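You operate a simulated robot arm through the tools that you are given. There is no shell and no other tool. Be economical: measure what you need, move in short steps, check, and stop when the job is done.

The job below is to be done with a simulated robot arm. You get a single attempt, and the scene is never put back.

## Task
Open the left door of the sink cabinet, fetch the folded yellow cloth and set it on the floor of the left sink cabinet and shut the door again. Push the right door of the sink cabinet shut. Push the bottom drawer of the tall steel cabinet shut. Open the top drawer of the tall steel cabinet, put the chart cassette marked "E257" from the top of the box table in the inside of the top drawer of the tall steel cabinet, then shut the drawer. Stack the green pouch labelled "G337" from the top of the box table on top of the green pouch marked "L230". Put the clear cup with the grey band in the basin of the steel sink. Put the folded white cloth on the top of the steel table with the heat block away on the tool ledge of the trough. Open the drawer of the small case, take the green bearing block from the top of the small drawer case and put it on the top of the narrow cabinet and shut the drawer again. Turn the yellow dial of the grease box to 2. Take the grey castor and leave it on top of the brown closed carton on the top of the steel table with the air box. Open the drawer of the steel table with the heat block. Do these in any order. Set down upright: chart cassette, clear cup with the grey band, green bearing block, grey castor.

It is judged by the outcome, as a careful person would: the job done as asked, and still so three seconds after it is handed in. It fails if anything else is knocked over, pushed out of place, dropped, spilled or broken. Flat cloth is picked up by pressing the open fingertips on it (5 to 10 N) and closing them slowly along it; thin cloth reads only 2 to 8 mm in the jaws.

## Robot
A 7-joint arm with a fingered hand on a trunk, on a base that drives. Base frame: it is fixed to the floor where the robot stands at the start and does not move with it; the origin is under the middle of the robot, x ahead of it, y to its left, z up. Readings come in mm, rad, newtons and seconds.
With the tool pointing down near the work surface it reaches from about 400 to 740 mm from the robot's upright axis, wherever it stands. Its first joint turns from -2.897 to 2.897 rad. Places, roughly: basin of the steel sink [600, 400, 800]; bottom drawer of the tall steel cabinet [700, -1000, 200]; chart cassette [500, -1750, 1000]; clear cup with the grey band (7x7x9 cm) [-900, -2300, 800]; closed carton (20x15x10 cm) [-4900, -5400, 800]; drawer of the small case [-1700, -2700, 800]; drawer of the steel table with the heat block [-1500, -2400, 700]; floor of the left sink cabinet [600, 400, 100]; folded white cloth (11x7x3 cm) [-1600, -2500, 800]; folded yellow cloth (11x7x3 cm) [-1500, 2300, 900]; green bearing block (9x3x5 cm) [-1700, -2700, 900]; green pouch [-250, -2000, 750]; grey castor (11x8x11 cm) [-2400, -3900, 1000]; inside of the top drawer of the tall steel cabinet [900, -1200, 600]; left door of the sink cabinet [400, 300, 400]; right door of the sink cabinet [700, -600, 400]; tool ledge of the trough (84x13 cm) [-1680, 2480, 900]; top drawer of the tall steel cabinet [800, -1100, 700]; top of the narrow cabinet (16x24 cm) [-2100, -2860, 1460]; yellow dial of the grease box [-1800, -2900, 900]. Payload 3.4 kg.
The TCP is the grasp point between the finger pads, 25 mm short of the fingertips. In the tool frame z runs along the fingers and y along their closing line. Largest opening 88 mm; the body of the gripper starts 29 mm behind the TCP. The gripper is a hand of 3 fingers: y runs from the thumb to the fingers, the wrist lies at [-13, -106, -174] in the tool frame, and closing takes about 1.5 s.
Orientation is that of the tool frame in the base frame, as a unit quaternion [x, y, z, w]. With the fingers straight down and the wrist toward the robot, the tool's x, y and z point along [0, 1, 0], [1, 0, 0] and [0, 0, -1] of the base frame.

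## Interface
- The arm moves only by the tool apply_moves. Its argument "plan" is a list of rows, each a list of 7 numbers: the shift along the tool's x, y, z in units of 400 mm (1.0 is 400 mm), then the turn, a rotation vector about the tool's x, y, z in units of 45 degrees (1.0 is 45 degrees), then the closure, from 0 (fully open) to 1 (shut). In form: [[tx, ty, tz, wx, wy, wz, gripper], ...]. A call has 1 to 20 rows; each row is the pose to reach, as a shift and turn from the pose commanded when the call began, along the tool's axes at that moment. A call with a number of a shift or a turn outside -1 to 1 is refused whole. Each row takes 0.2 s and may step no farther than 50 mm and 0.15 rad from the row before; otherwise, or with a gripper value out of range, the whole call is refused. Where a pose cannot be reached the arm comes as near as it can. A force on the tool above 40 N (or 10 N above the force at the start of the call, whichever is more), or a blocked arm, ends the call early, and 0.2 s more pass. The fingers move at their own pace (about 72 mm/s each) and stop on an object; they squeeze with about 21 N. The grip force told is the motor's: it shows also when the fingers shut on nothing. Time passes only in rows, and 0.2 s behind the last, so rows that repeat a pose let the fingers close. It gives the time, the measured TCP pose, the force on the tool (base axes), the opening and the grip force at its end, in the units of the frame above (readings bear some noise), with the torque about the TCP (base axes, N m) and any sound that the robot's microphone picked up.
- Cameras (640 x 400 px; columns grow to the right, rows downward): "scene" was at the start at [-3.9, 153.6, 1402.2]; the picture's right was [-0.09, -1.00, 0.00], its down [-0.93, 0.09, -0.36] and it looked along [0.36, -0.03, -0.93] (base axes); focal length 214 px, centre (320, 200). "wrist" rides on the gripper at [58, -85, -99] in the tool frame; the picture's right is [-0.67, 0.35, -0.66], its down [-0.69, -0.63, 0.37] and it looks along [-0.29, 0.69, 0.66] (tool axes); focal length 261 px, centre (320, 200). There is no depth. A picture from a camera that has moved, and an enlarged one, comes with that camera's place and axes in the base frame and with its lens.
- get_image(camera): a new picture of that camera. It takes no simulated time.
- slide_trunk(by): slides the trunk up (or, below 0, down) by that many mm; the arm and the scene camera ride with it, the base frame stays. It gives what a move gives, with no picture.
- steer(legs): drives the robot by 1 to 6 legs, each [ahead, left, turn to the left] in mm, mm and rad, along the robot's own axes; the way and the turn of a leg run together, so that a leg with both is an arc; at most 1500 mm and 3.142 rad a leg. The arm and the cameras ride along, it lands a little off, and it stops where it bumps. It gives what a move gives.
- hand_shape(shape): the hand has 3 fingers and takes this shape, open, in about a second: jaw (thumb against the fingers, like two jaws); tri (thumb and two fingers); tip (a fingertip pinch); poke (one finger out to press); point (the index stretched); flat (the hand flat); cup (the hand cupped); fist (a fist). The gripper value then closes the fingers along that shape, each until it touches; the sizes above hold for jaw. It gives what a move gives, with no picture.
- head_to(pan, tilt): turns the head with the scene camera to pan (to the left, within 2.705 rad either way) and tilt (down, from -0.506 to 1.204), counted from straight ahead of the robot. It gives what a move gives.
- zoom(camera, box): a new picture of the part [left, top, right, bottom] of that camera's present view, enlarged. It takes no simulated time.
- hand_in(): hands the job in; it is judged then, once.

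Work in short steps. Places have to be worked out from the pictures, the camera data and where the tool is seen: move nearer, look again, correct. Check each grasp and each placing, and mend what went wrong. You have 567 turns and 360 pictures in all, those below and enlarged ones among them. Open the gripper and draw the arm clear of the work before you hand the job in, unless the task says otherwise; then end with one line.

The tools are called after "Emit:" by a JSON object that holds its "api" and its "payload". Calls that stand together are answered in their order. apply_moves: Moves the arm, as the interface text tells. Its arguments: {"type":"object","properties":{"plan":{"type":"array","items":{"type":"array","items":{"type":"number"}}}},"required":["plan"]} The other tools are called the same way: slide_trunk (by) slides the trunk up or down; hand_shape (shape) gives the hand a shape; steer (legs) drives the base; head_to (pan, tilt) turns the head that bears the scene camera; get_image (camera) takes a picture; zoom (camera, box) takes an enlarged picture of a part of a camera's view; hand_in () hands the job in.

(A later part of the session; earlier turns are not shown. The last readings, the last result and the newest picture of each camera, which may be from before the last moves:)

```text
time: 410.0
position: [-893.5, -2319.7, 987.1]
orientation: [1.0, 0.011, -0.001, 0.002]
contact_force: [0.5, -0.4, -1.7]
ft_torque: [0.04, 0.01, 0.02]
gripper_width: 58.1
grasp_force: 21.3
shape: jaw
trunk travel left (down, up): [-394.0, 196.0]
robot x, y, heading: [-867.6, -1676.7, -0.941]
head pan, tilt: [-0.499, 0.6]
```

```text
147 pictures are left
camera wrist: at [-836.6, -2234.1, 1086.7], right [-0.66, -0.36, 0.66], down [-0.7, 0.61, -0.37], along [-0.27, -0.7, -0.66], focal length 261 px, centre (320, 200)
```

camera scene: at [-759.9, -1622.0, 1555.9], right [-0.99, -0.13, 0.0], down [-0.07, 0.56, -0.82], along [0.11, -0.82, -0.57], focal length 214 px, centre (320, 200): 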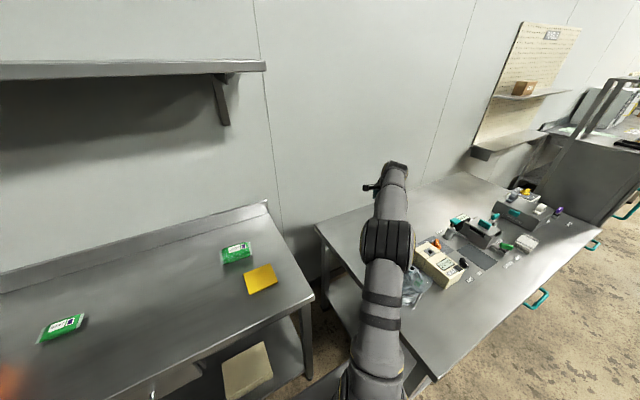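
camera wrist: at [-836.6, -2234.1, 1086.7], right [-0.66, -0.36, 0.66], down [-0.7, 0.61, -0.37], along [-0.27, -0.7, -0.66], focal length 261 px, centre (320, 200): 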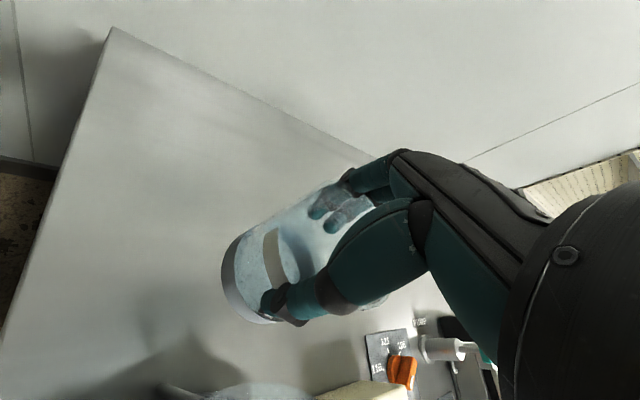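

The cup is held upright. I retract and raise, then back off and turn toward the sink.

Emit:
{"api": "apply_moves", "payload": {"plan": [[0, -0.08, -0.06, 0, 0, 0, 1], [0, -0.16, -0.12, 0, 0, 0, 1], [0, -0.24, -0.18, 0, 0, 0, 1], [0, -0.31, -0.22, 0, 0, 0, 1]]}}

Emit:
{"api": "steer", "payload": {"legs": [[-400, 0, 0], [0, 0, 1.571]]}}

Emit:
{"api": "head_to", "payload": {"pan": 0.0, "tilt": 0.6}}

Emit:
{"api": "get_image", "payload": {"camera": "scene"}}

```text
time: 411.0
position: [-894.5, -2195.3, 1074.0]
orientation: [1.0, 0.012, -0.001, 0.003]
contact_force: [-0.6, -0.8, -1.2]
ft_torque: [-0.01, -0.03, 0.0]
gripper_width: 58.4
grasp_force: 21.3
shape: jaw
trunk travel left (down, up): [-394.0, 196.0]
robot x, y, heading: [-860.8, -1678.6, -0.941]
head pan, tilt: [-0.499, 0.6]
```

```text
time: 417.4
position: [-580.6, -1378.6, 1074.3]
orientation: [0.695, 0.719, 0.002, 0.003]
contact_force: [1.1, -0.6, -0.6]
ft_torque: [0.02, 0.01, 0.0]
gripper_width: 57.5
grasp_force: 21.2
shape: jaw
trunk travel left (down, up): [-394.0, 196.0]
robot x, y, heading: [-1098.0, -1352.9, 0.637]
head pan, tilt: [-0.499, 0.6]
```

```text
time: 418.3
position: [-580.2, -1377.3, 1074.1]
orientation: [0.695, 0.719, 0.001, 0.003]
contact_force: [-0.6, 0.1, -0.5]
ft_torque: [-0.02, 0.0, 0.01]
gripper_width: 57.8
grasp_force: 21.1
shape: jaw
trunk travel left (down, up): [-394.0, 196.0]
robot x, y, heading: [-1102.1, -1355.1, 0.644]
head pan, tilt: [0.0, 0.6]
```

```text
146 pictures are left
camera scene: at [-1171.9, -1208.0, 1390.8], right [0.6, -0.8, 0.0], down [-0.45, -0.34, -0.83], along [0.66, 0.49, -0.56], focal length 214 px, centre (320, 200)
```

scene: 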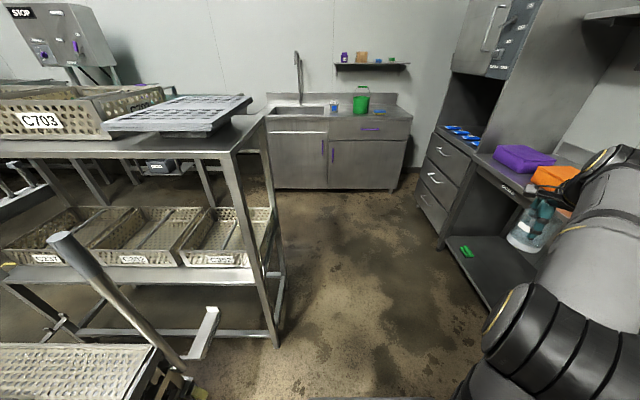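

I swing the arm to the front with the cup, then drive to the sink.

Emit:
{"api": "apply_moves", "payload": {"plan": [[0.098, -0.004, 0, 0, 0, -0.0955, 1], [0.195, -0.015, 0, 0, 0, -0.191, 1], [0.291, -0.033, 0, 0, 0, -0.2865, 1], [0.386, -0.058, 0, 0, 0, -0.382, 1], [0.478, -0.091, 0, 0, 0, -0.4775, 1], [0.5675, -0.13, 0, 0, 0, -0.573, 1], [0.654, -0.176, 0, 0, 0, -0.6685, 1], [0.737, -0.228, 0, 0, 0, -0.764, 1]]}}

Emit:
{"api": "steer", "payload": {"legs": [[1300, 0, -0.01], [350, 440, 0]]}}

Emit:
{"api": "head_to", "payload": {"pan": 0.0, "tilt": 0.8}}

Emit:
{"api": "get_image", "payload": {"camera": "scene"}}

```text
time: 420.1
position: [-682.5, -1087.2, 1072.3]
orientation: [0.452, 0.892, 0.0, 0.003]
contact_force: [0.1, -0.9, -0.2]
ft_torque: [0.04, 0.0, 0.0]
gripper_width: 57.5
grasp_force: 21.4
shape: jaw
trunk travel left (down, up): [-394.0, 196.0]
robot x, y, heading: [-1101.5, -1350.9, 0.642]
head pan, tilt: [0.0, 0.6]
```

```text
time: 429.5
position: [413.0, 250.2, 1071.9]
orientation: [0.462, 0.887, 0.0, 0.002]
contact_force: [-0.4, -0.5, 0.7]
ft_torque: [0.01, -0.06, 0.01]
gripper_width: 57.6
grasp_force: 21.5
shape: jaw
trunk travel left (down, up): [-394.0, 196.0]
robot x, y, heading: [-10.2, -3.7, 0.616]
head pan, tilt: [0.0, 0.6]
```

```text
time: 430.3
position: [413.5, 250.1, 1072.0]
orientation: [0.462, 0.887, 0.001, 0.002]
contact_force: [0.0, -0.1, -0.7]
ft_torque: [-0.03, 0.03, 0.01]
gripper_width: 57.6
grasp_force: 20.8
shape: jaw
trunk travel left (down, up): [-394.0, 196.0]
robot x, y, heading: [-11.2, -4.9, 0.618]
head pan, tilt: [0.0, 0.799]
```

```text
145 pictures are left
camera scene: at [-86.5, 135.2, 1374.0], right [0.58, -0.82, 0.0], down [-0.58, -0.41, -0.7], along [0.57, 0.4, -0.72], focal length 214 px, centre (320, 200)
```

scene: 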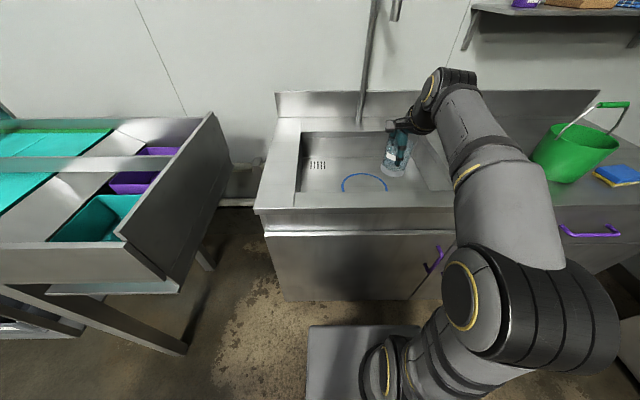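

The ring in the basin is at about (605,393). I lower so the hand stays below the faucet spout, drive forward 65 mm, then extend.

Emit:
{"api": "slide_trunk", "payload": {"by": -80}}

Emit:
{"api": "steer", "payload": {"legs": [[65, 0, 0.012]]}}

Emit:
{"api": "get_image", "payload": {"camera": "scene"}}

Emit:
{"api": "get_image", "payload": {"camera": "wrist"}}

```text
time: 431.4
position: [413.0, 249.8, 991.6]
orientation: [0.462, 0.887, 0.001, 0.003]
contact_force: [-0.2, 0.0, 0.0]
ft_torque: [0.03, 0.03, 0.0]
gripper_width: 57.4
grasp_force: 21.1
shape: jaw
trunk travel left (down, up): [-314.0, 276.0]
robot x, y, heading: [-13.7, -4.5, 0.618]
head pan, tilt: [0.0, 0.799]
```

```text
time: 432.4
position: [463.6, 293.7, 993.6]
orientation: [0.456, 0.89, 0.001, 0.002]
contact_force: [0.6, 0.6, 0.3]
ft_torque: [0.01, 0.04, -0.03]
gripper_width: 57.7
grasp_force: 20.5
shape: jaw
trunk travel left (down, up): [-314.0, 276.0]
robot x, y, heading: [35.7, 33.4, 0.627]
head pan, tilt: [0.0, 0.799]
```

```text
144 pictures are left
camera scene: at [-35.3, 172.3, 1294.0], right [0.59, -0.81, 0.0], down [-0.58, -0.42, -0.7], along [0.56, 0.41, -0.72], focal length 214 px, centre (320, 200)
```

scene: 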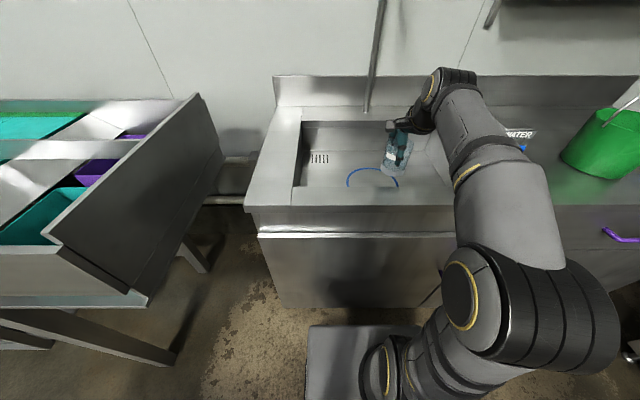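

```text
143 pictures are left
camera wrist: at [360.6, 290.6, 1091.0], right [0.67, -0.34, 0.66], down [-0.11, -0.92, -0.36], along [0.73, 0.17, -0.66], focal length 261 px, centre (320, 200)
```

wrist: 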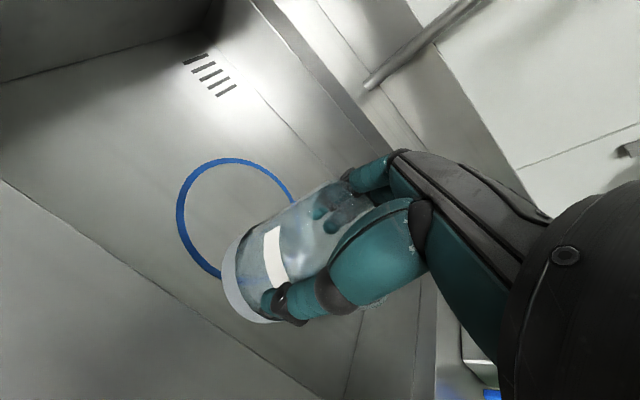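

Both views agree the ring centre is about (537,361) with the basin floor at z≈797. I move over it and lower.

Emit:
{"api": "apply_moves", "payload": {"plan": [[0.01, 0.08, 0, 0, 0, 0, 1], [0.02, 0.16, 0, 0, 0, 0, 1], [0.03, 0.246, 0, 0, 0, 0, 1], [0.03, 0.246, 0.1, 0, 0, 0, 1], [0.03, 0.246, 0.2, 0, 0, 0, 1], [0.03, 0.246, 0.26, 0, 0, 0, 1]]}}

Emit:
{"api": "get_image", "payload": {"camera": "wrist"}}

Emit:
{"api": "zoom", "payload": {"camera": "scene", "box": [280, 80, 480, 220]}}

```text
time: 433.8
position: [537.1, 359.1, 888.9]
orientation: [0.457, 0.89, 0.001, 0.003]
contact_force: [-0.5, 0.0, -1.3]
ft_torque: [0.0, -0.03, -0.01]
gripper_width: 56.7
grasp_force: 21.1
shape: jaw
trunk travel left (down, up): [-314.0, 276.0]
robot x, y, heading: [38.3, 32.9, 0.632]
head pan, tilt: [0.0, 0.799]
```

```text
142 pictures are left
camera wrist: at [434.2, 357.2, 987.3], right [0.67, -0.34, 0.66], down [-0.11, -0.92, -0.36], along [0.73, 0.17, -0.66], focal length 261 px, centre (320, 200)
```

wrist: 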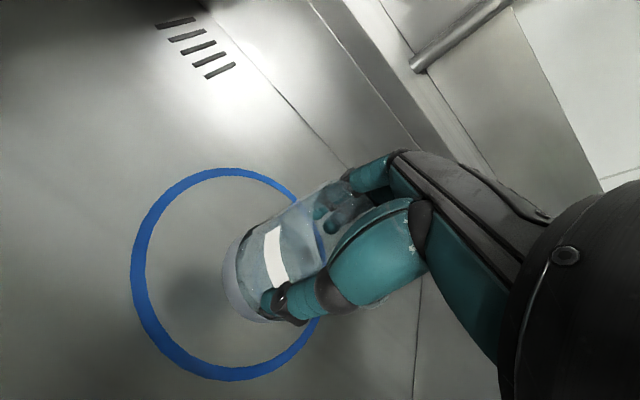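

```text
2.86 times, centred on (380, 150) of scene
camera zoom: at [-35.3, 172.3, 1294.0], right [0.59, -0.81, 0.0], down [-0.58, -0.42, -0.7], along [0.56, 0.41, -0.72], focal length 613 px, centre (149, 343)
```

zoom: 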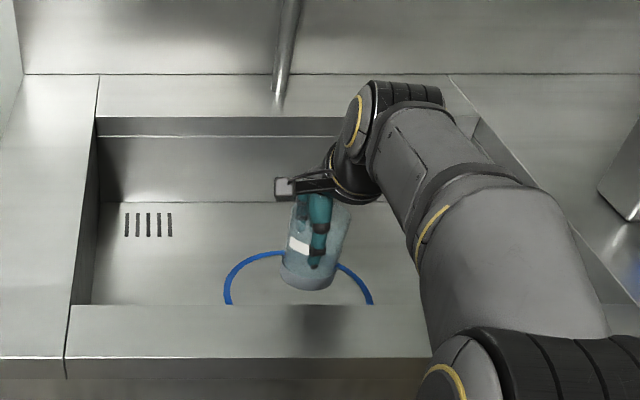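

The cup is centred over the ring. I lower in small steps until contact.

Emit:
{"api": "apply_moves", "payload": {"plan": [[0, 0, 0.02, 0, 0, 0, 1], [0, 0, 0.04, 0, 0, 0, 1], [0, 0, 0.06, 0, 0, 0, 1], [0, 0, 0.075, 0, 0, 0, 1]]}}

```text
time: 434.8
position: [537.5, 359.0, 857.3]
orientation: [0.456, 0.89, 0.001, 0.002]
contact_force: [-0.1, -0.9, 0.4]
ft_torque: [0.0, 0.02, 0.04]
gripper_width: 56.5
grasp_force: 20.9
shape: jaw
trunk travel left (down, up): [-314.0, 276.0]
robot x, y, heading: [37.5, 30.5, 0.625]
head pan, tilt: [0.0, 0.799]
```

Emit:
{"api": "apply_moves", "payload": {"plan": [[0, 0, 0.012, 0, 0, 0, 1], [0, 0, 0.024, 0, 0, 0, 1], [0, 0, 0.036, 0, 0, 0, 1], [0, 0, 0.048, 0, 0, 0, 1], [0, 0, 0.06, 0, 0, 0, 1]]}}

Emit:
{"api": "get_image", "payload": {"camera": "wrist"}}

```text
time: 436.0
position: [536.6, 360.2, 835.5]
orientation: [0.457, 0.89, 0.0, 0.003]
contact_force: [-0.6, 0.1, 0.0]
ft_torque: [0.02, 0.02, 0.01]
gripper_width: 56.7
grasp_force: 21.1
shape: jaw
trunk travel left (down, up): [-314.0, 276.0]
robot x, y, heading: [45.7, 30.0, 0.629]
head pan, tilt: [0.0, 0.799]
```

```text
140 pictures are left
camera wrist: at [434.3, 358.1, 933.2], right [0.67, -0.34, 0.66], down [-0.11, -0.92, -0.36], along [0.73, 0.17, -0.66], focal length 261 px, centre (320, 200)
```

wrist: 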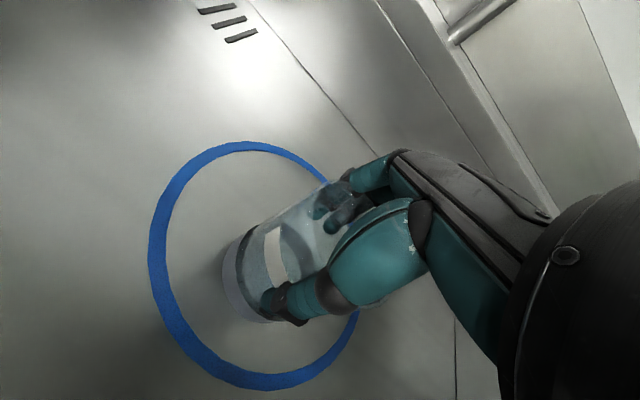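

Almost down (shadow closing). Continue.

Emit:
{"api": "apply_moves", "payload": {"plan": [[0, 0, 0.01, 0, 0, 0, 1], [0, 0, 0.02, 0, 0, 0, 1], [0, 0, 0.03, 0, 0, 0, 1], [0, 0, 0.04, 0, 0, 0, 1], [0, 0, 0.05, 0, 0, 0, 1]]}}

```text
time: 437.3
position: [536.6, 360.8, 822.8]
orientation: [0.457, 0.89, 0.009, 0.006]
contact_force: [-0.7, 0.7, 18.7]
ft_torque: [-0.06, -0.11, -0.03]
gripper_width: 53.1
grasp_force: 20.7
shape: jaw
trunk travel left (down, up): [-314.0, 276.0]
robot x, y, heading: [39.3, 31.5, 0.63]
head pan, tilt: [0.0, 0.799]
stopped in row 5: the force on the tool passed its limit at 42 N (the readings are from after the stop); the commanded pose is now the measured one
```

On the floor of the basin. I ease up 2 mm, open and lift straight up.

Emit:
{"api": "apply_moves", "payload": {"plan": [[0, 0, -0.005, 0, 0, 0, 0.9], [0, 0, -0.005, 0, 0, 0, 0.3], [0, 0, -0.005, 0, 0, 0, 0.15], [0, 0, -0.005, 0, 0, 0, 0], [0, 0, -0.005, 0, 0, 0, 0], [0, 0, -0.06, 0, 0, 0, 0], [0, 0, -0.15, 0, 0, 0, 0], [0, 0, -0.25, 0, 0, 0, 0], [0, 0, -0.35, 0, 0, 0, 0], [0, -0.05, -0.45, 0, 0, 0, 0]]}}

Emit:
{"api": "get_image", "payload": {"camera": "wrist"}}

```text
time: 439.5
position: [518.5, 349.2, 998.4]
orientation: [0.456, 0.89, 0.005, 0.005]
contact_force: [0.7, 0.5, -1.4]
ft_torque: [0.01, 0.03, -0.01]
gripper_width: 87.7
grasp_force: 0.0
shape: jaw
trunk travel left (down, up): [-314.0, 276.0]
robot x, y, heading: [39.9, 30.8, 0.63]
head pan, tilt: [0.0, 0.799]
```

```text
139 pictures are left
camera wrist: at [415.4, 346.7, 1096.0], right [0.67, -0.34, 0.66], down [-0.11, -0.92, -0.37], along [0.74, 0.18, -0.65], focal length 261 px, centre (320, 200)
```

wrist: 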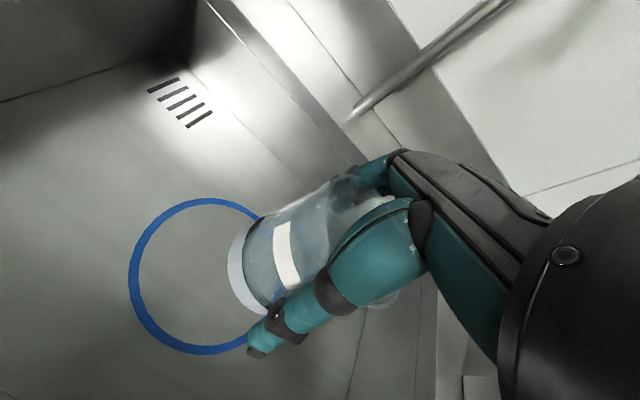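

The cup seems wedged in the open hand. I check with the scene camera.

Emit:
{"api": "zoom", "payload": {"camera": "scene", "box": [280, 60, 480, 220]}}

```text
2.50 times, centred on (380, 140) of scene
camera zoom: at [-35.1, 172.4, 1293.9], right [0.59, -0.81, 0.0], down [-0.58, -0.42, -0.7], along [0.56, 0.41, -0.72], focal length 536 px, centre (170, 350)
```

zoom: 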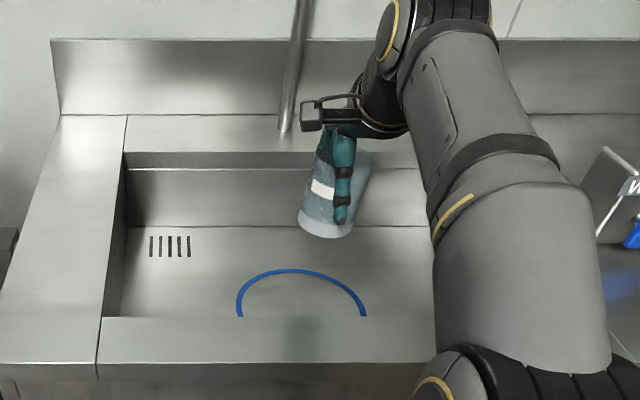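

It is wedged. I lower back to just touching the basin floor, then change the hand shape to free it.

Emit:
{"api": "apply_moves", "payload": {"plan": [[0, 0.05, 0.1, 0, 0, 0, 0], [0, 0.05, 0.2, 0, 0, 0, 0], [0, 0.05, 0.3, 0, 0, 0, 0], [0, 0.05, 0.38, 0, 0, 0, 0], [0, 0.05, 0.41, 0, 0, 0, 0], [0, 0.05, 0.425, 0, 0, 0, 0]]}}

Emit:
{"api": "get_image", "payload": {"camera": "wrist"}}

```text
time: 440.9
position: [537.4, 360.9, 828.1]
orientation: [0.457, 0.89, 0.005, 0.005]
contact_force: [-0.3, 0.0, -0.1]
ft_torque: [-0.03, 0.01, 0.03]
gripper_width: 87.7
grasp_force: 0.0
shape: jaw
trunk travel left (down, up): [-314.0, 276.0]
robot x, y, heading: [34.9, 33.2, 0.627]
head pan, tilt: [0.0, 0.799]
```

```text
137 pictures are left
camera wrist: at [433.5, 358.8, 925.2], right [0.66, -0.34, 0.66], down [-0.11, -0.92, -0.37], along [0.74, 0.18, -0.65], focal length 261 px, centre (320, 200)
```

wrist: 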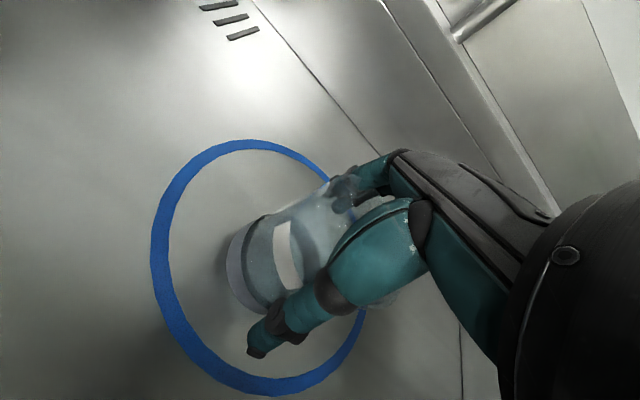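

Near the floor. A few mm more to touch lightly.

Emit:
{"api": "apply_moves", "payload": {"plan": [[0, 0, 0.005, 0, 0, 0, 0], [0, 0, 0.01, 0, 0, 0, 0], [0, 0, 0.015, 0, 0, 0, 0]]}}

```text
time: 441.7
position: [537.1, 361.4, 822.9]
orientation: [0.455, 0.89, 0.006, 0.004]
contact_force: [0.0, -0.4, -0.5]
ft_torque: [-0.02, 0.02, -0.02]
gripper_width: 87.7
grasp_force: 0.0
shape: jaw
trunk travel left (down, up): [-314.0, 276.0]
robot x, y, heading: [37.6, 33.1, 0.631]
head pan, tilt: [0.0, 0.799]
```

Emit:
{"api": "apply_moves", "payload": {"plan": [[0, 0, 0.006, 0, 0, 0, 0], [0, 0, 0.012, 0, 0, 0, 0], [0, 0, 0.018, 0, 0, 0, 0]]}}

Emit:
{"api": "get_image", "payload": {"camera": "wrist"}}

```text
time: 442.5
position: [536.7, 362.0, 817.6]
orientation: [0.457, 0.889, 0.007, 0.005]
contact_force: [-0.6, 0.0, 11.3]
ft_torque: [0.0, -0.01, -0.02]
gripper_width: 87.9
grasp_force: 0.1
shape: jaw
trunk travel left (down, up): [-314.0, 276.0]
robot x, y, heading: [37.8, 28.8, 0.629]
head pan, tilt: [0.0, 0.799]
```

```text
136 pictures are left
camera wrist: at [433.8, 357.8, 915.0], right [0.66, -0.35, 0.66], down [-0.11, -0.92, -0.37], along [0.74, 0.18, -0.65], focal length 261 px, centre (320, 200)
```

wrist: 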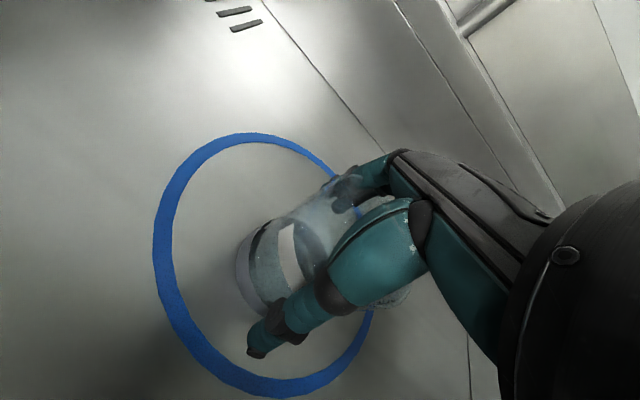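

Touching with 11 N. I ease off 2 mm and switch the hand to the flat shape.

Emit:
{"api": "apply_moves", "payload": {"plan": [[0, 0, -0.005, 0, 0, 0, 0]]}}

Emit:
{"api": "hand_shape", "payload": {"shape": "flat"}}

Emit:
{"api": "get_image", "payload": {"camera": "wrist"}}

```text
time: 442.9
position: [537.0, 361.3, 817.6]
orientation: [0.456, 0.89, 0.005, 0.005]
contact_force: [0.7, 2.1, 6.7]
ft_torque: [-0.01, -0.01, -0.01]
gripper_width: 87.8
grasp_force: 0.1
shape: jaw
trunk travel left (down, up): [-314.0, 276.0]
robot x, y, heading: [35.9, 33.9, 0.629]
head pan, tilt: [0.0, 0.799]
```

```text
time: 443.8
position: [536.6, 361.0, 817.0]
orientation: [0.457, 0.89, 0.004, 0.005]
contact_force: [0.9, 0.2, 2.4]
ft_torque: [0.0, -0.05, -0.01]
gripper_width: 0.0
grasp_force: 0.1
shape: flat
trunk travel left (down, up): [-314.0, 276.0]
robot x, y, heading: [39.4, 29.4, 0.631]
head pan, tilt: [0.0, 0.799]
```

```text
135 pictures are left
camera wrist: at [434.0, 358.1, 915.3], right [0.67, -0.34, 0.66], down [-0.11, -0.92, -0.37], along [0.74, 0.18, -0.65], focal length 261 px, centre (320, 200)
```

wrist: 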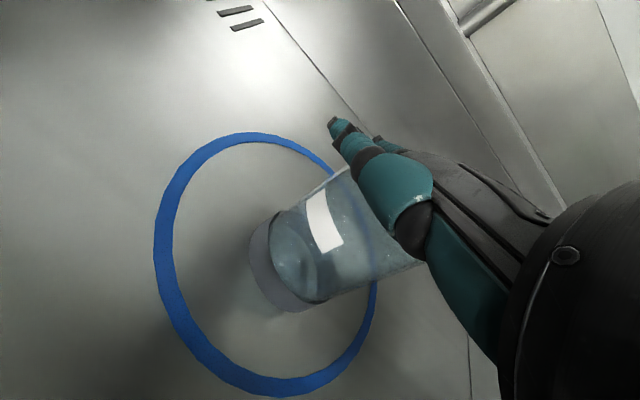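

The thumb swung off; the cup stands. I lift slowly and check.

Emit:
{"api": "apply_moves", "payload": {"plan": [[0, 0, -0.03, 0, 0, 0, 0], [0, 0, -0.06, 0, 0, 0, 0], [0, 0, -0.1, 0, 0, 0, 0]]}}

Emit:
{"api": "get_image", "payload": {"camera": "wrist"}}

Emit:
{"api": "zoom", "payload": {"camera": "scene", "box": [280, 60, 480, 220]}}

```text
time: 444.6
position: [537.5, 360.3, 858.2]
orientation: [0.457, 0.89, 0.005, 0.005]
contact_force: [-0.2, -1.0, 0.2]
ft_torque: [0.04, -0.02, 0.01]
gripper_width: 0.0
grasp_force: 0.1
shape: flat
trunk travel left (down, up): [-314.0, 276.0]
robot x, y, heading: [41.6, 29.6, 0.634]
head pan, tilt: [0.0, 0.799]
```

```text
134 pictures are left
camera wrist: at [434.8, 357.5, 955.7], right [0.67, -0.34, 0.66], down [-0.11, -0.92, -0.37], along [0.74, 0.18, -0.65], focal length 261 px, centre (320, 200)
```

wrist: 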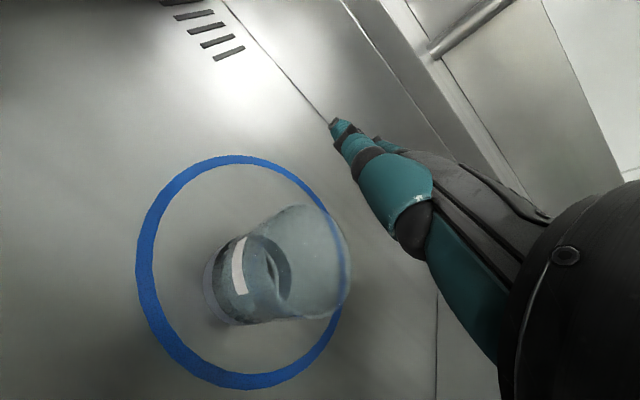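

```text
2.50 times, centred on (380, 140) of scene
camera zoom: at [-35.3, 172.3, 1293.9], right [0.59, -0.81, 0.0], down [-0.58, -0.42, -0.7], along [0.56, 0.41, -0.72], focal length 536 px, centre (170, 350)
```

zoom: 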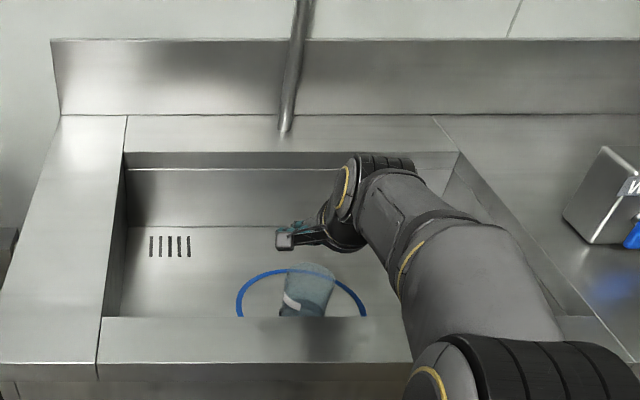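

The cup stands in the basin. I raise the hand, restore the jaw shape and back off to look at the left door handle.

Emit:
{"api": "apply_moves", "payload": {"plan": [[0, 0, -0.12, 0, 0, 0, 0], [0, 0, -0.24, 0, 0, 0, 0], [0, -0.08, -0.34, 0, 0, 0, 0], [0, -0.17, -0.4, 0, 0, 0, 0]]}}

Emit:
{"api": "steer", "payload": {"legs": [[-300, -100, 0]]}}

Emit:
{"api": "hand_shape", "payload": {"shape": "jaw"}}

Emit:
{"api": "head_to", "payload": {"pan": 0, "tilt": 0.7}}

Emit:
{"api": "get_image", "payload": {"camera": "scene"}}

```text
refused: row 3 steps farther than a row can; nothing moved
```

```text
time: 446.2
position: [424.6, 201.9, 871.5]
orientation: [0.458, 0.888, 0.024, 0.012]
contact_force: [1.0, 0.5, 13.4]
ft_torque: [0.7, -0.24, -0.04]
gripper_width: 0.0
grasp_force: 0.1
shape: flat
trunk travel left (down, up): [-314.0, 276.0]
robot x, y, heading: [-74.9, -131.2, 0.627]
head pan, tilt: [0.0, 0.799]
stopped in leg 1: the force on the tool passed its limit at 55 N (the readings are from after the stop); the commanded pose is now the measured one
```

```text
time: 447.1
position: [426.6, 211.7, 882.3]
orientation: [0.455, 0.889, 0.038, 0.02]
contact_force: [19.3, 46.4, 68.7]
ft_torque: [1.5, -0.33, -0.21]
gripper_width: 39.9
grasp_force: 0.1
shape: jaw
trunk travel left (down, up): [-314.0, 276.0]
robot x, y, heading: [-75.5, -128.2, 0.63]
head pan, tilt: [0.0, 0.799]
```

```text
time: 447.8
position: [426.9, 208.5, 882.7]
orientation: [0.457, 0.888, 0.038, 0.021]
contact_force: [15.8, 47.6, 68.3]
ft_torque: [1.54, -0.46, 0.02]
gripper_width: 40.1
grasp_force: 0.1
shape: jaw
trunk travel left (down, up): [-314.0, 276.0]
robot x, y, heading: [-74.8, -127.6, 0.625]
head pan, tilt: [0.0, 0.7]
```

```text
132 pictures are left
camera scene: at [-151.0, 15.5, 1301.8], right [0.59, -0.81, 0.0], down [-0.52, -0.38, -0.77], along [0.62, 0.45, -0.64], focal length 214 px, centre (320, 200)
```

scene: 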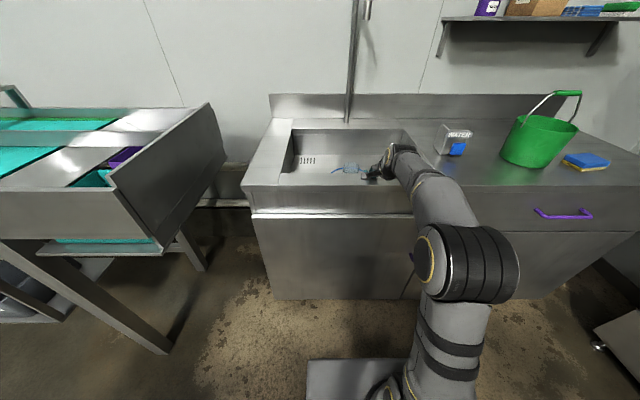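

The refused move meant the hand was dragged to the basin's rim and is pressing on it. I lift straight up at once.

Emit:
{"api": "apply_moves", "payload": {"plan": [[0, 0, -0.03, 0, 0, 0, 0], [0, 0, -0.08, 0, 0, 0, 0], [0, 0, -0.16, 0, 0, 0, 0], [0, 0, -0.26, 0, 0, 0, 0]]}}

Emit:
{"api": "get_image", "payload": {"camera": "wrist"}}

Emit:
{"api": "zoom", "payload": {"camera": "scene", "box": [230, 90, 450, 250]}}

```text
time: 448.8
position: [423.4, 198.0, 967.9]
orientation: [0.459, 0.888, 0.017, 0.009]
contact_force: [0.4, -0.4, -0.3]
ft_torque: [-0.02, 0.02, 0.01]
gripper_width: 87.7
grasp_force: 0.1
shape: jaw
trunk travel left (down, up): [-314.0, 276.0]
robot x, y, heading: [-72.8, -127.8, 0.628]
head pan, tilt: [0.0, 0.7]
```

```text
131 pictures are left
camera wrist: at [318.9, 193.8, 1063.8], right [0.65, -0.36, 0.67], down [-0.1, -0.92, -0.39], along [0.75, 0.18, -0.63], focal length 261 px, centre (320, 200)
```

wrist: 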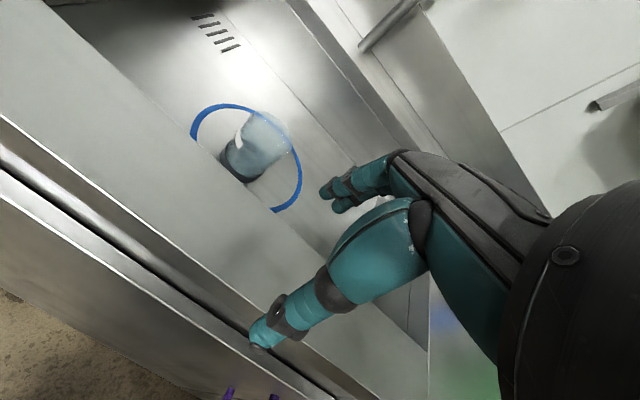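

```text
2.50 times, centred on (340, 170) of scene
camera zoom: at [-147.2, 13.1, 1301.7], right [0.59, -0.81, 0.0], down [-0.52, -0.38, -0.76], along [0.62, 0.45, -0.64], focal length 536 px, centre (270, 275)
```

zoom: 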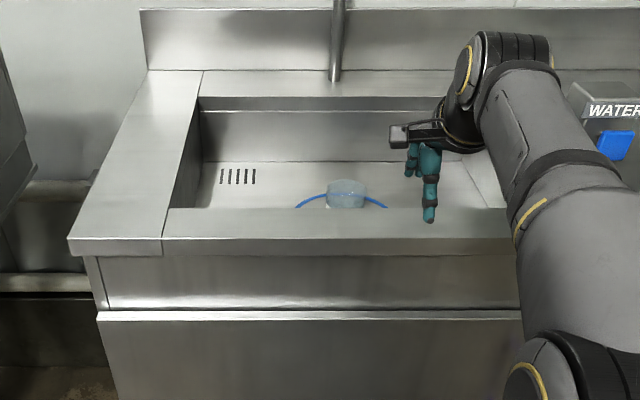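

The cup is still standing upright inside the ring. Now the left door: I sidle right and look at its handle.

Emit:
{"api": "steer", "payload": {"legs": [[-60, -240, 0]]}}

Emit:
{"api": "head_to", "payload": {"pan": 0.15, "tilt": 0.85}}

Emit:
{"api": "get_image", "payload": {"camera": "scene"}}

```text
time: 450.6
position: [514.9, -28.6, 970.1]
orientation: [0.456, 0.89, 0.02, 0.01]
contact_force: [0.6, 0.1, 0.1]
ft_torque: [0.0, -0.03, -0.01]
gripper_width: 87.9
grasp_force: 0.1
shape: jaw
trunk travel left (down, up): [-314.0, 276.0]
robot x, y, heading: [20.9, -356.7, 0.632]
head pan, tilt: [0.0, 0.7]
```

```text
time: 451.3
position: [515.6, -28.0, 972.3]
orientation: [0.455, 0.89, 0.02, 0.011]
contact_force: [-0.1, -0.3, 0.3]
ft_torque: [0.0, 0.02, 0.04]
gripper_width: 87.9
grasp_force: 0.1
shape: jaw
trunk travel left (down, up): [-314.0, 276.0]
robot x, y, heading: [18.5, -357.0, 0.637]
head pan, tilt: [0.15, 0.85]
```

```text
129 pictures are left
camera scene: at [-67.5, -212.5, 1290.0], right [0.71, -0.71, 0.0], down [-0.53, -0.53, -0.66], along [0.47, 0.47, -0.75], focal length 214 px, centre (320, 200)
```

scene: 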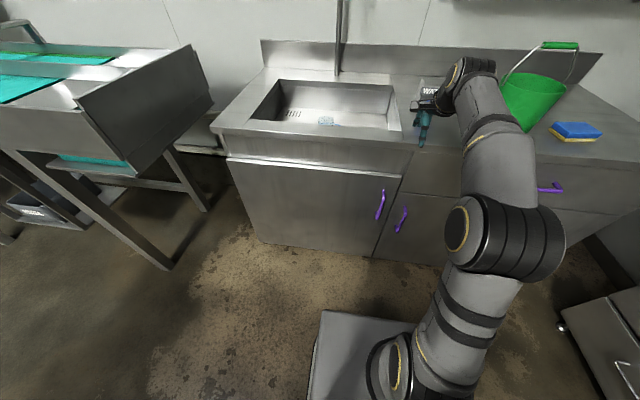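

The left door's handle: vertical bar near a≈405, b≈-286, z≈515–710. I retract and turn the hand horizontal, then roll it.

Emit:
{"api": "apply_moves", "payload": {"plan": [[0, -0.05, 0, -0.18, 0, 0, 0], [0, -0.1, 0, -0.36, 0, 0, 0], [0, -0.15, 0, -0.54, 0, 0, 0], [0, -0.2, 0, -0.72, 0, 0, 0], [0, -0.22, 0, -0.9, 0, 0, 0], [0, -0.22, 0, -1, 0, 0, 0]]}}

Emit:
{"api": "apply_moves", "payload": {"plan": [[0, 0, 0, -0.18, 0, 0, 0], [0, 0, 0, -0.36, 0, 0, 0], [0, 0, 0, -0.54, 0, 0, 0], [0, 0, 0, -0.72, 0, 0, 0], [0, 0, 0, -0.9, 0, 0, 0]]}}

Emit:
{"api": "apply_moves", "payload": {"plan": [[0, 0, 0, 0, 0, 0.18, 0], [0, 0, 0, 0, 0, 0.36, 0], [0, 0, 0, 0, 0, 0.54, 0], [0, 0, 0, 0, 0, 0.72, 0], [0, 0, 0, 0, 0, 0.9, 0], [0, 0, 0, 0, 0, 1, 0]]}}

Emit:
{"api": "apply_moves", "payload": {"plan": [[0, 0, 0, 0, 0, 0.18, 0], [0, 0, 0, 0, 0, 0.36, 0], [0, 0, 0, 0, 0, 0.54, 0], [0, 0, 0, 0, 0, 0.72, 0], [0, 0, 0, 0, 0, 0.9, 0], [0, 0, 0, 0, 0, 1, 0]]}}

```text
time: 452.7
position: [444.4, -79.4, 965.4]
orientation: [0.418, 0.813, 0.359, 0.185]
contact_force: [-0.2, 0.2, 1.0]
ft_torque: [0.0, -0.02, 0.01]
gripper_width: 87.5
grasp_force: 0.0
shape: jaw
trunk travel left (down, up): [-314.0, 276.0]
robot x, y, heading: [17.5, -360.5, 0.635]
head pan, tilt: [0.15, 0.85]
```

```text
time: 453.9
position: [444.0, -80.6, 967.0]
orientation: [0.329, 0.64, 0.618, 0.317]
contact_force: [-0.4, -0.2, 0.7]
ft_torque: [0.02, -0.02, 0.01]
gripper_width: 87.9
grasp_force: 0.2
shape: jaw
trunk travel left (down, up): [-314.0, 276.0]
robot x, y, heading: [16.2, -361.0, 0.637]
head pan, tilt: [0.15, 0.85]
```

```text
time: 455.3
position: [443.8, -80.6, 967.5]
orientation: [0.547, 0.466, 0.693, 0.055]
contact_force: [0.3, 0.5, -0.2]
ft_torque: [0.0, -0.01, -0.02]
gripper_width: 87.7
grasp_force: 0.1
shape: jaw
trunk travel left (down, up): [-314.0, 276.0]
robot x, y, heading: [20.5, -362.1, 0.633]
head pan, tilt: [0.15, 0.85]
```

```text
time: 456.7
position: [442.9, -80.1, 965.8]
orientation: [0.684, 0.22, 0.662, -0.214]
contact_force: [0.6, -0.1, -0.4]
ft_torque: [0.0, 0.0, -0.03]
gripper_width: 87.8
grasp_force: 0.0
shape: jaw
trunk travel left (down, up): [-314.0, 276.0]
robot x, y, heading: [20.4, -361.5, 0.633]
head pan, tilt: [0.15, 0.85]
```

Hand is horizontal with the jaw closing left-right. I lower the trunk 310 mm and look.

Emit:
{"api": "slide_trunk", "payload": {"by": -310}}

Emit:
{"api": "get_image", "payload": {"camera": "wrist"}}

Emit:
{"api": "get_image", "payload": {"camera": "scene"}}

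```text
time: 459.7
position: [444.4, -80.5, 656.6]
orientation: [0.684, 0.221, 0.661, -0.214]
contact_force: [0.4, 0.5, -0.2]
ft_torque: [0.04, 0.0, 0.0]
gripper_width: 88.0
grasp_force: 0.1
shape: jaw
trunk travel left (down, up): [-4.0, 586.0]
robot x, y, heading: [17.5, -361.4, 0.634]
head pan, tilt: [0.15, 0.85]
```

```text
128 pictures are left
camera wrist: at [316.1, -68.1, 717.9], right [-0.35, -0.68, -0.65], down [-0.09, 0.71, -0.7], along [0.93, -0.18, -0.31], focal length 261 px, centre (320, 200)
```

wrist: 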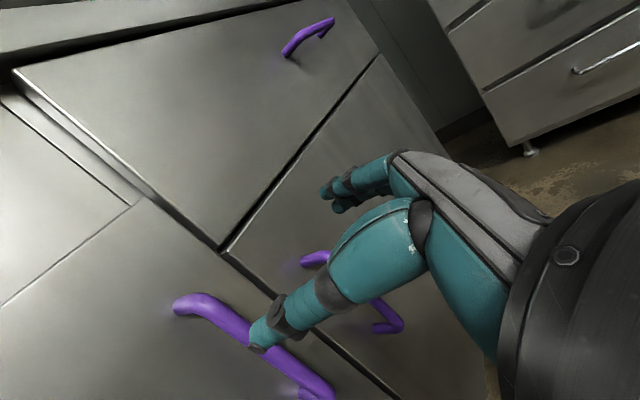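

```text
127 pictures are left
camera scene: at [-67.6, -212.5, 980.0], right [0.71, -0.71, 0.0], down [-0.53, -0.53, -0.66], along [0.47, 0.47, -0.75], focal length 214 px, centre (320, 200)
```

scene: 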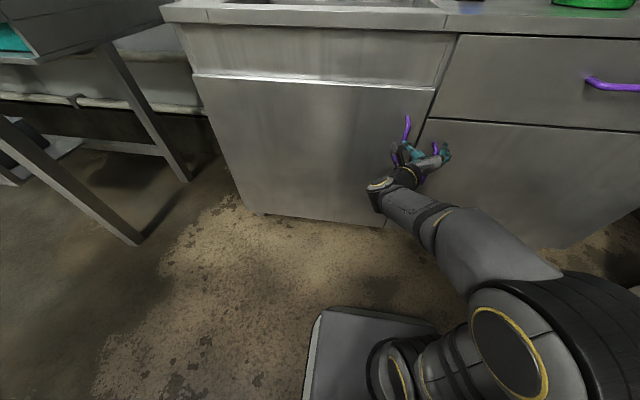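

The bar is at b≈-291, z 535–680. I shift left 37 mm, lower to z≈620, then advance onto it.

Emit:
{"api": "apply_moves", "payload": {"plan": [[-0.045, -0.045, 0, 0, 0, 0, 0], [-0.09, -0.09, 0.02, 0, 0, 0, 0], [-0.09, -0.09, 0.09, 0, 0, 0, 0], [-0.09, -0.09, 0.16, 0, 0, 0, 0]]}}

Emit:
{"api": "get_image", "payload": {"camera": "wrist"}}

```text
time: 460.7
position: [473.0, -14.3, 619.3]
orientation: [0.684, 0.222, 0.661, -0.213]
contact_force: [-0.3, 0.1, -0.5]
ft_torque: [0.0, 0.01, -0.01]
gripper_width: 87.7
grasp_force: 0.1
shape: jaw
trunk travel left (down, up): [-4.0, 586.0]
robot x, y, heading: [19.3, -361.4, 0.634]
head pan, tilt: [0.15, 0.85]
```

```text
126 pictures are left
camera wrist: at [345.1, -1.6, 680.9], right [-0.35, -0.68, -0.65], down [-0.09, 0.71, -0.7], along [0.93, -0.18, -0.31], focal length 261 px, centre (320, 200)
```

wrist: 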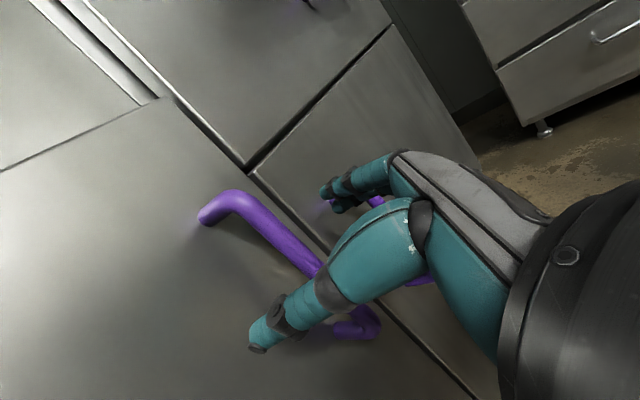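

The bar lies between thumb and fingers. I advance 30 mm and close.

Emit:
{"api": "apply_moves", "payload": {"plan": [[0, 0, 0.03, 0, 0, 0, 0], [0, 0, 0.06, 0, 0, 0, 0], [0, 0, 0.075, 0, 0, 0, 0]]}}

Emit:
{"api": "apply_moves", "payload": {"plan": [[0, 0, 0, 0, 0, 0, 0.4], [0, 0, 0, 0, 0, 0, 0.8], [0, 0, 0, 0, 0, 0, 1], [0, 0, 0, 0, 0, 0, 1], [0, 0, 0, 0, 0, 0, 1], [0, 0, 0, 0, 0, 0, 1]]}}

Emit:
{"api": "get_image", "payload": {"camera": "wrist"}}

```text
time: 461.5
position: [499.3, 4.6, 617.8]
orientation: [0.684, 0.221, 0.661, -0.215]
contact_force: [0.5, 0.6, 0.5]
ft_torque: [-0.01, -0.03, 0.0]
gripper_width: 87.3
grasp_force: 0.0
shape: jaw
trunk travel left (down, up): [-4.0, 586.0]
robot x, y, heading: [21.1, -361.8, 0.635]
head pan, tilt: [0.15, 0.85]
```

```text
time: 462.9
position: [497.8, 5.0, 617.8]
orientation: [0.684, 0.22, 0.662, -0.213]
contact_force: [-0.5, 2.4, 0.1]
ft_torque: [0.03, -0.04, 0.0]
gripper_width: 0.1
grasp_force: 20.8
shape: jaw
trunk travel left (down, up): [-4.0, 586.0]
robot x, y, heading: [21.7, -361.1, 0.635]
head pan, tilt: [0.15, 0.85]
```

```text
125 pictures are left
camera wrist: at [370.9, 15.9, 678.9], right [-0.35, -0.68, -0.65], down [-0.09, 0.71, -0.7], along [0.93, -0.18, -0.31], focal length 261 px, centre (320, 200)
```

wrist: 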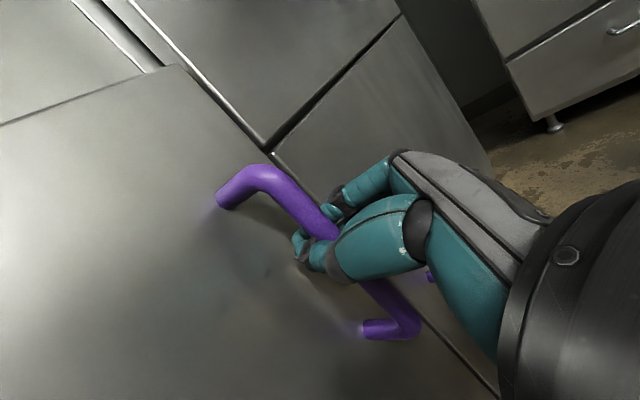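

Hooked. I pull the door: first drive back 150 mm along its arc.

Emit:
{"api": "steer", "payload": {"legs": [[-150, 28, 0]]}}

Emit:
{"api": "get_image", "payload": {"camera": "scene"}}

```text
time: 464.3
position: [359.4, -59.3, 617.3]
orientation: [0.683, 0.223, 0.661, -0.215]
contact_force: [-1.6, 6.8, 1.3]
ft_torque: [-0.02, 0.01, -0.01]
gripper_width: 0.1
grasp_force: 20.9
shape: jaw
trunk travel left (down, up): [-4.0, 586.0]
robot x, y, heading: [-118.4, -430.4, 0.638]
head pan, tilt: [0.15, 0.85]
```

```text
124 pictures are left
camera scene: at [-206.2, -278.9, 979.9], right [0.71, -0.71, 0.0], down [-0.53, -0.53, -0.66], along [0.47, 0.47, -0.75], focal length 214 px, centre (320, 200)
```

scene: 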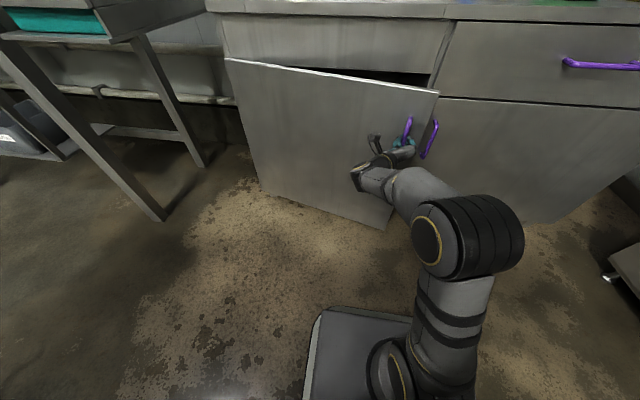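

The door opens. I pull further with the arm along the arc.

Emit:
{"api": "apply_moves", "payload": {"plan": [[0, -0.03, -0.08, 0, 0, 0, 1], [0, -0.065, -0.16, 0, 0, 0, 1], [0, -0.1, -0.24, 0, 0, 0, 1], [0, -0.14, -0.32, 0, 0, 0, 1]]}}

Emit:
{"api": "get_image", "payload": {"camera": "scene"}}

```text
time: 465.3
position: [221.6, -89.1, 621.0]
orientation: [0.683, 0.224, 0.661, -0.216]
contact_force: [-0.8, 12.3, -7.2]
ft_torque: [-0.01, -0.01, -0.05]
gripper_width: 0.0
grasp_force: 21.2
shape: jaw
trunk travel left (down, up): [-4.0, 586.0]
robot x, y, heading: [-117.1, -429.1, 0.637]
head pan, tilt: [0.15, 0.85]
```

```text
123 pictures are left
camera scene: at [-205.7, -278.1, 979.7], right [0.71, -0.71, 0.0], down [-0.53, -0.53, -0.66], along [0.47, 0.47, -0.75], focal length 214 px, centre (320, 200)
```

scene: 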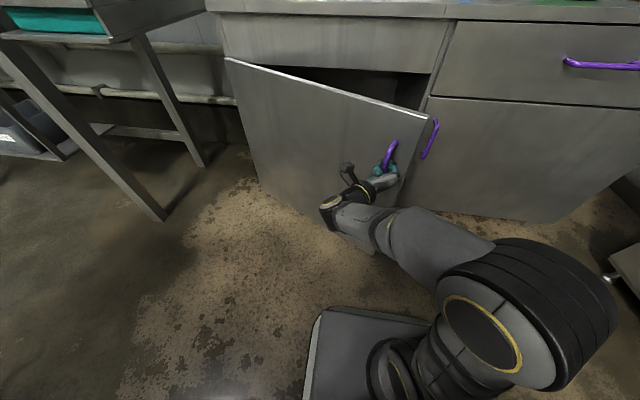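

Door is ~28° open. I release the handle and back the hand off.

Emit:
{"api": "apply_moves", "payload": {"plan": [[0, 0, 0, 0, 0, 0, 0.5], [0, 0, 0, 0, 0, 0, 0], [0, 0, 0, 0, 0, 0, 0], [0, 0, 0, 0, 0, 0, 0], [0, 0, 0, 0, 0, 0, 0], [0, 0, -0.08, 0, 0, 0, 0], [0, 0, -0.16, 0, 0, 0, 0]]}}

Emit:
{"api": "get_image", "payload": {"camera": "wrist"}}

```text
time: 466.9
position: [170.5, -128.2, 622.9]
orientation: [0.684, 0.223, 0.661, -0.215]
contact_force: [-0.8, 0.4, -0.6]
ft_torque: [-0.01, -0.01, 0.0]
gripper_width: 87.4
grasp_force: 0.1
shape: jaw
trunk travel left (down, up): [-4.0, 586.0]
robot x, y, heading: [-117.8, -425.3, 0.636]
head pan, tilt: [0.15, 0.85]
```

```text
122 pictures are left
camera wrist: at [42.6, -116.3, 684.5], right [-0.34, -0.68, -0.65], down [-0.09, 0.71, -0.7], along [0.94, -0.18, -0.31], focal length 261 px, centre (320, 200)
```

wrist: 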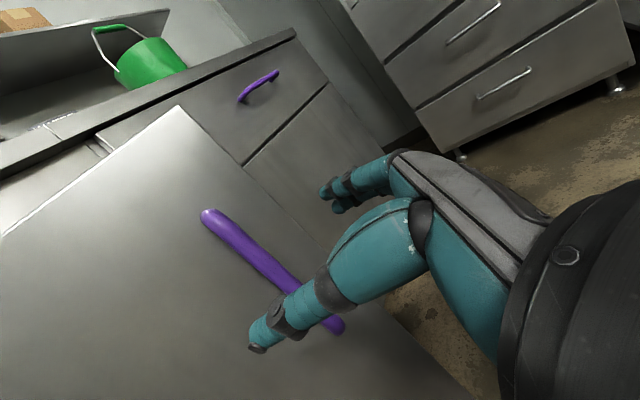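

I sidle right past the door's edge, closing the fingers.

Emit:
{"api": "steer", "payload": {"legs": [[0, -230, 0]]}}

Emit:
{"api": "apply_moves", "payload": {"plan": [[0, 0, 0.08, 0, 0, 0, 0.5], [0, 0, 0.16, 0, 0, 0, 1], [0, 0, 0.24, 0, 0, 0, 1], [0, 0, 0.3, 0, 0, 0, 1]]}}

Emit:
{"api": "get_image", "payload": {"camera": "scene"}}

```text
time: 468.7
position: [310.1, -314.5, 622.7]
orientation: [0.683, 0.223, 0.661, -0.216]
contact_force: [0.3, 0.5, -0.8]
ft_torque: [-0.04, 0.0, 0.03]
gripper_width: 87.5
grasp_force: 0.1
shape: jaw
trunk travel left (down, up): [-4.0, 586.0]
robot x, y, heading: [16.7, -613.2, 0.637]
head pan, tilt: [0.15, 0.85]
```

```text
time: 469.7
position: [408.0, -242.9, 620.8]
orientation: [0.683, 0.224, 0.661, -0.216]
contact_force: [-0.7, 0.5, -0.6]
ft_torque: [-0.03, -0.01, -0.01]
gripper_width: 0.0
grasp_force: 16.9
shape: jaw
trunk travel left (down, up): [-4.0, 586.0]
robot x, y, heading: [21.8, -612.3, 0.641]
head pan, tilt: [0.15, 0.85]
```

```text
121 pictures are left
camera scene: at [-67.1, -467.1, 979.9], right [0.71, -0.7, 0.0], down [-0.53, -0.53, -0.66], along [0.47, 0.47, -0.75], focal length 214 px, centre (320, 200)
```

scene: 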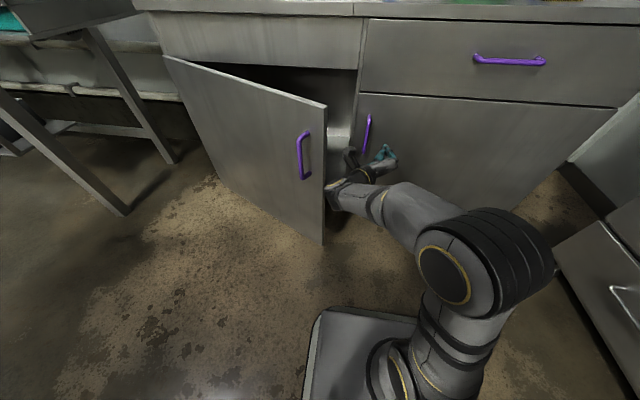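

The wrist offset would clash with the door edge; better to push with a vertical hand whose wrist passes above the door. I retract and return the hand to tool-down.

Emit:
{"api": "apply_moves", "payload": {"plan": [[0, 0, -0.1, 0, 0, -0.15, 1], [0, 0, -0.2, 0, 0, -0.3, 1], [0, 0.05, -0.3, 0, 0, -0.48, 1], [0, 0.05, -0.3, 0, 0, -0.66, 1], [0, 0.05, -0.3, 0, 0, -0.84, 1], [0, 0.05, -0.3, 0, 0, -1, 1]]}}

Emit:
{"api": "apply_moves", "payload": {"plan": [[0, 0, 0, 0, 0, -0.18, 1], [0, 0, 0, 0, 0, -0.36, 1], [0, 0, 0, 0, 0, -0.54, 1], [0, 0, 0, 0, 0, -0.72, 1], [0, 0, 0, 0, 0, -0.9, 1], [0, 0, 0, 0, 0, -1, 1]]}}

Emit:
{"api": "slide_trunk", "payload": {"by": 150}}

Emit:
{"api": "apply_moves", "payload": {"plan": [[0, 0, 0.05, 0.18, 0, 0, 1], [0, 0, 0.1, 0.36, 0, 0, 1], [0, 0, 0.15, 0.54, 0, 0, 1], [0, 0, 0.2, 0.72, 0, 0, 1], [0, 0, 0.2, 0.9, 0, 0, 1], [0, 0, 0.2, 1, 0, 0, 1]]}}

```text
time: 471.1
position: [327.7, -309.3, 624.1]
orientation: [0.545, 0.468, 0.694, 0.054]
contact_force: [0.8, 0.3, 0.4]
ft_torque: [0.0, 0.02, -0.01]
gripper_width: 0.0
grasp_force: 20.9
shape: jaw
out of reach, approached as far as the arm can: row 4, 5, 6
trunk travel left (down, up): [-4.0, 586.0]
robot x, y, heading: [22.2, -614.2, 0.639]
head pan, tilt: [0.15, 0.85]
```

```text
time: 472.5
position: [351.2, -281.2, 624.1]
orientation: [0.325, 0.641, 0.619, 0.316]
contact_force: [0.7, 0.4, 0.2]
ft_torque: [0.0, -0.04, -0.01]
gripper_width: 0.0
grasp_force: 20.7
shape: jaw
out of reach, approached as far as the arm can: row 1, 2, 3, 4, 5, 6
trunk travel left (down, up): [-4.0, 586.0]
robot x, y, heading: [23.0, -615.9, 0.638]
head pan, tilt: [0.15, 0.85]
```

```text
time: 474.2
position: [351.2, -282.4, 774.3]
orientation: [0.324, 0.641, 0.621, 0.314]
contact_force: [-0.2, 0.5, -0.1]
ft_torque: [0.01, -0.01, 0.01]
gripper_width: 0.0
grasp_force: 21.4
shape: jaw
trunk travel left (down, up): [-154.0, 436.0]
robot x, y, heading: [16.9, -613.5, 0.641]
head pan, tilt: [0.15, 0.85]
```

```text
time: 475.6
position: [414.0, -234.8, 771.3]
orientation: [0.42, 0.83, 0.327, 0.166]
contact_force: [0.5, -0.4, -0.5]
ft_torque: [0.0, 0.01, 0.0]
gripper_width: 0.0
grasp_force: 20.8
shape: jaw
trunk travel left (down, up): [-154.0, 436.0]
robot x, y, heading: [23.6, -617.2, 0.638]
head pan, tilt: [0.15, 0.85]
```

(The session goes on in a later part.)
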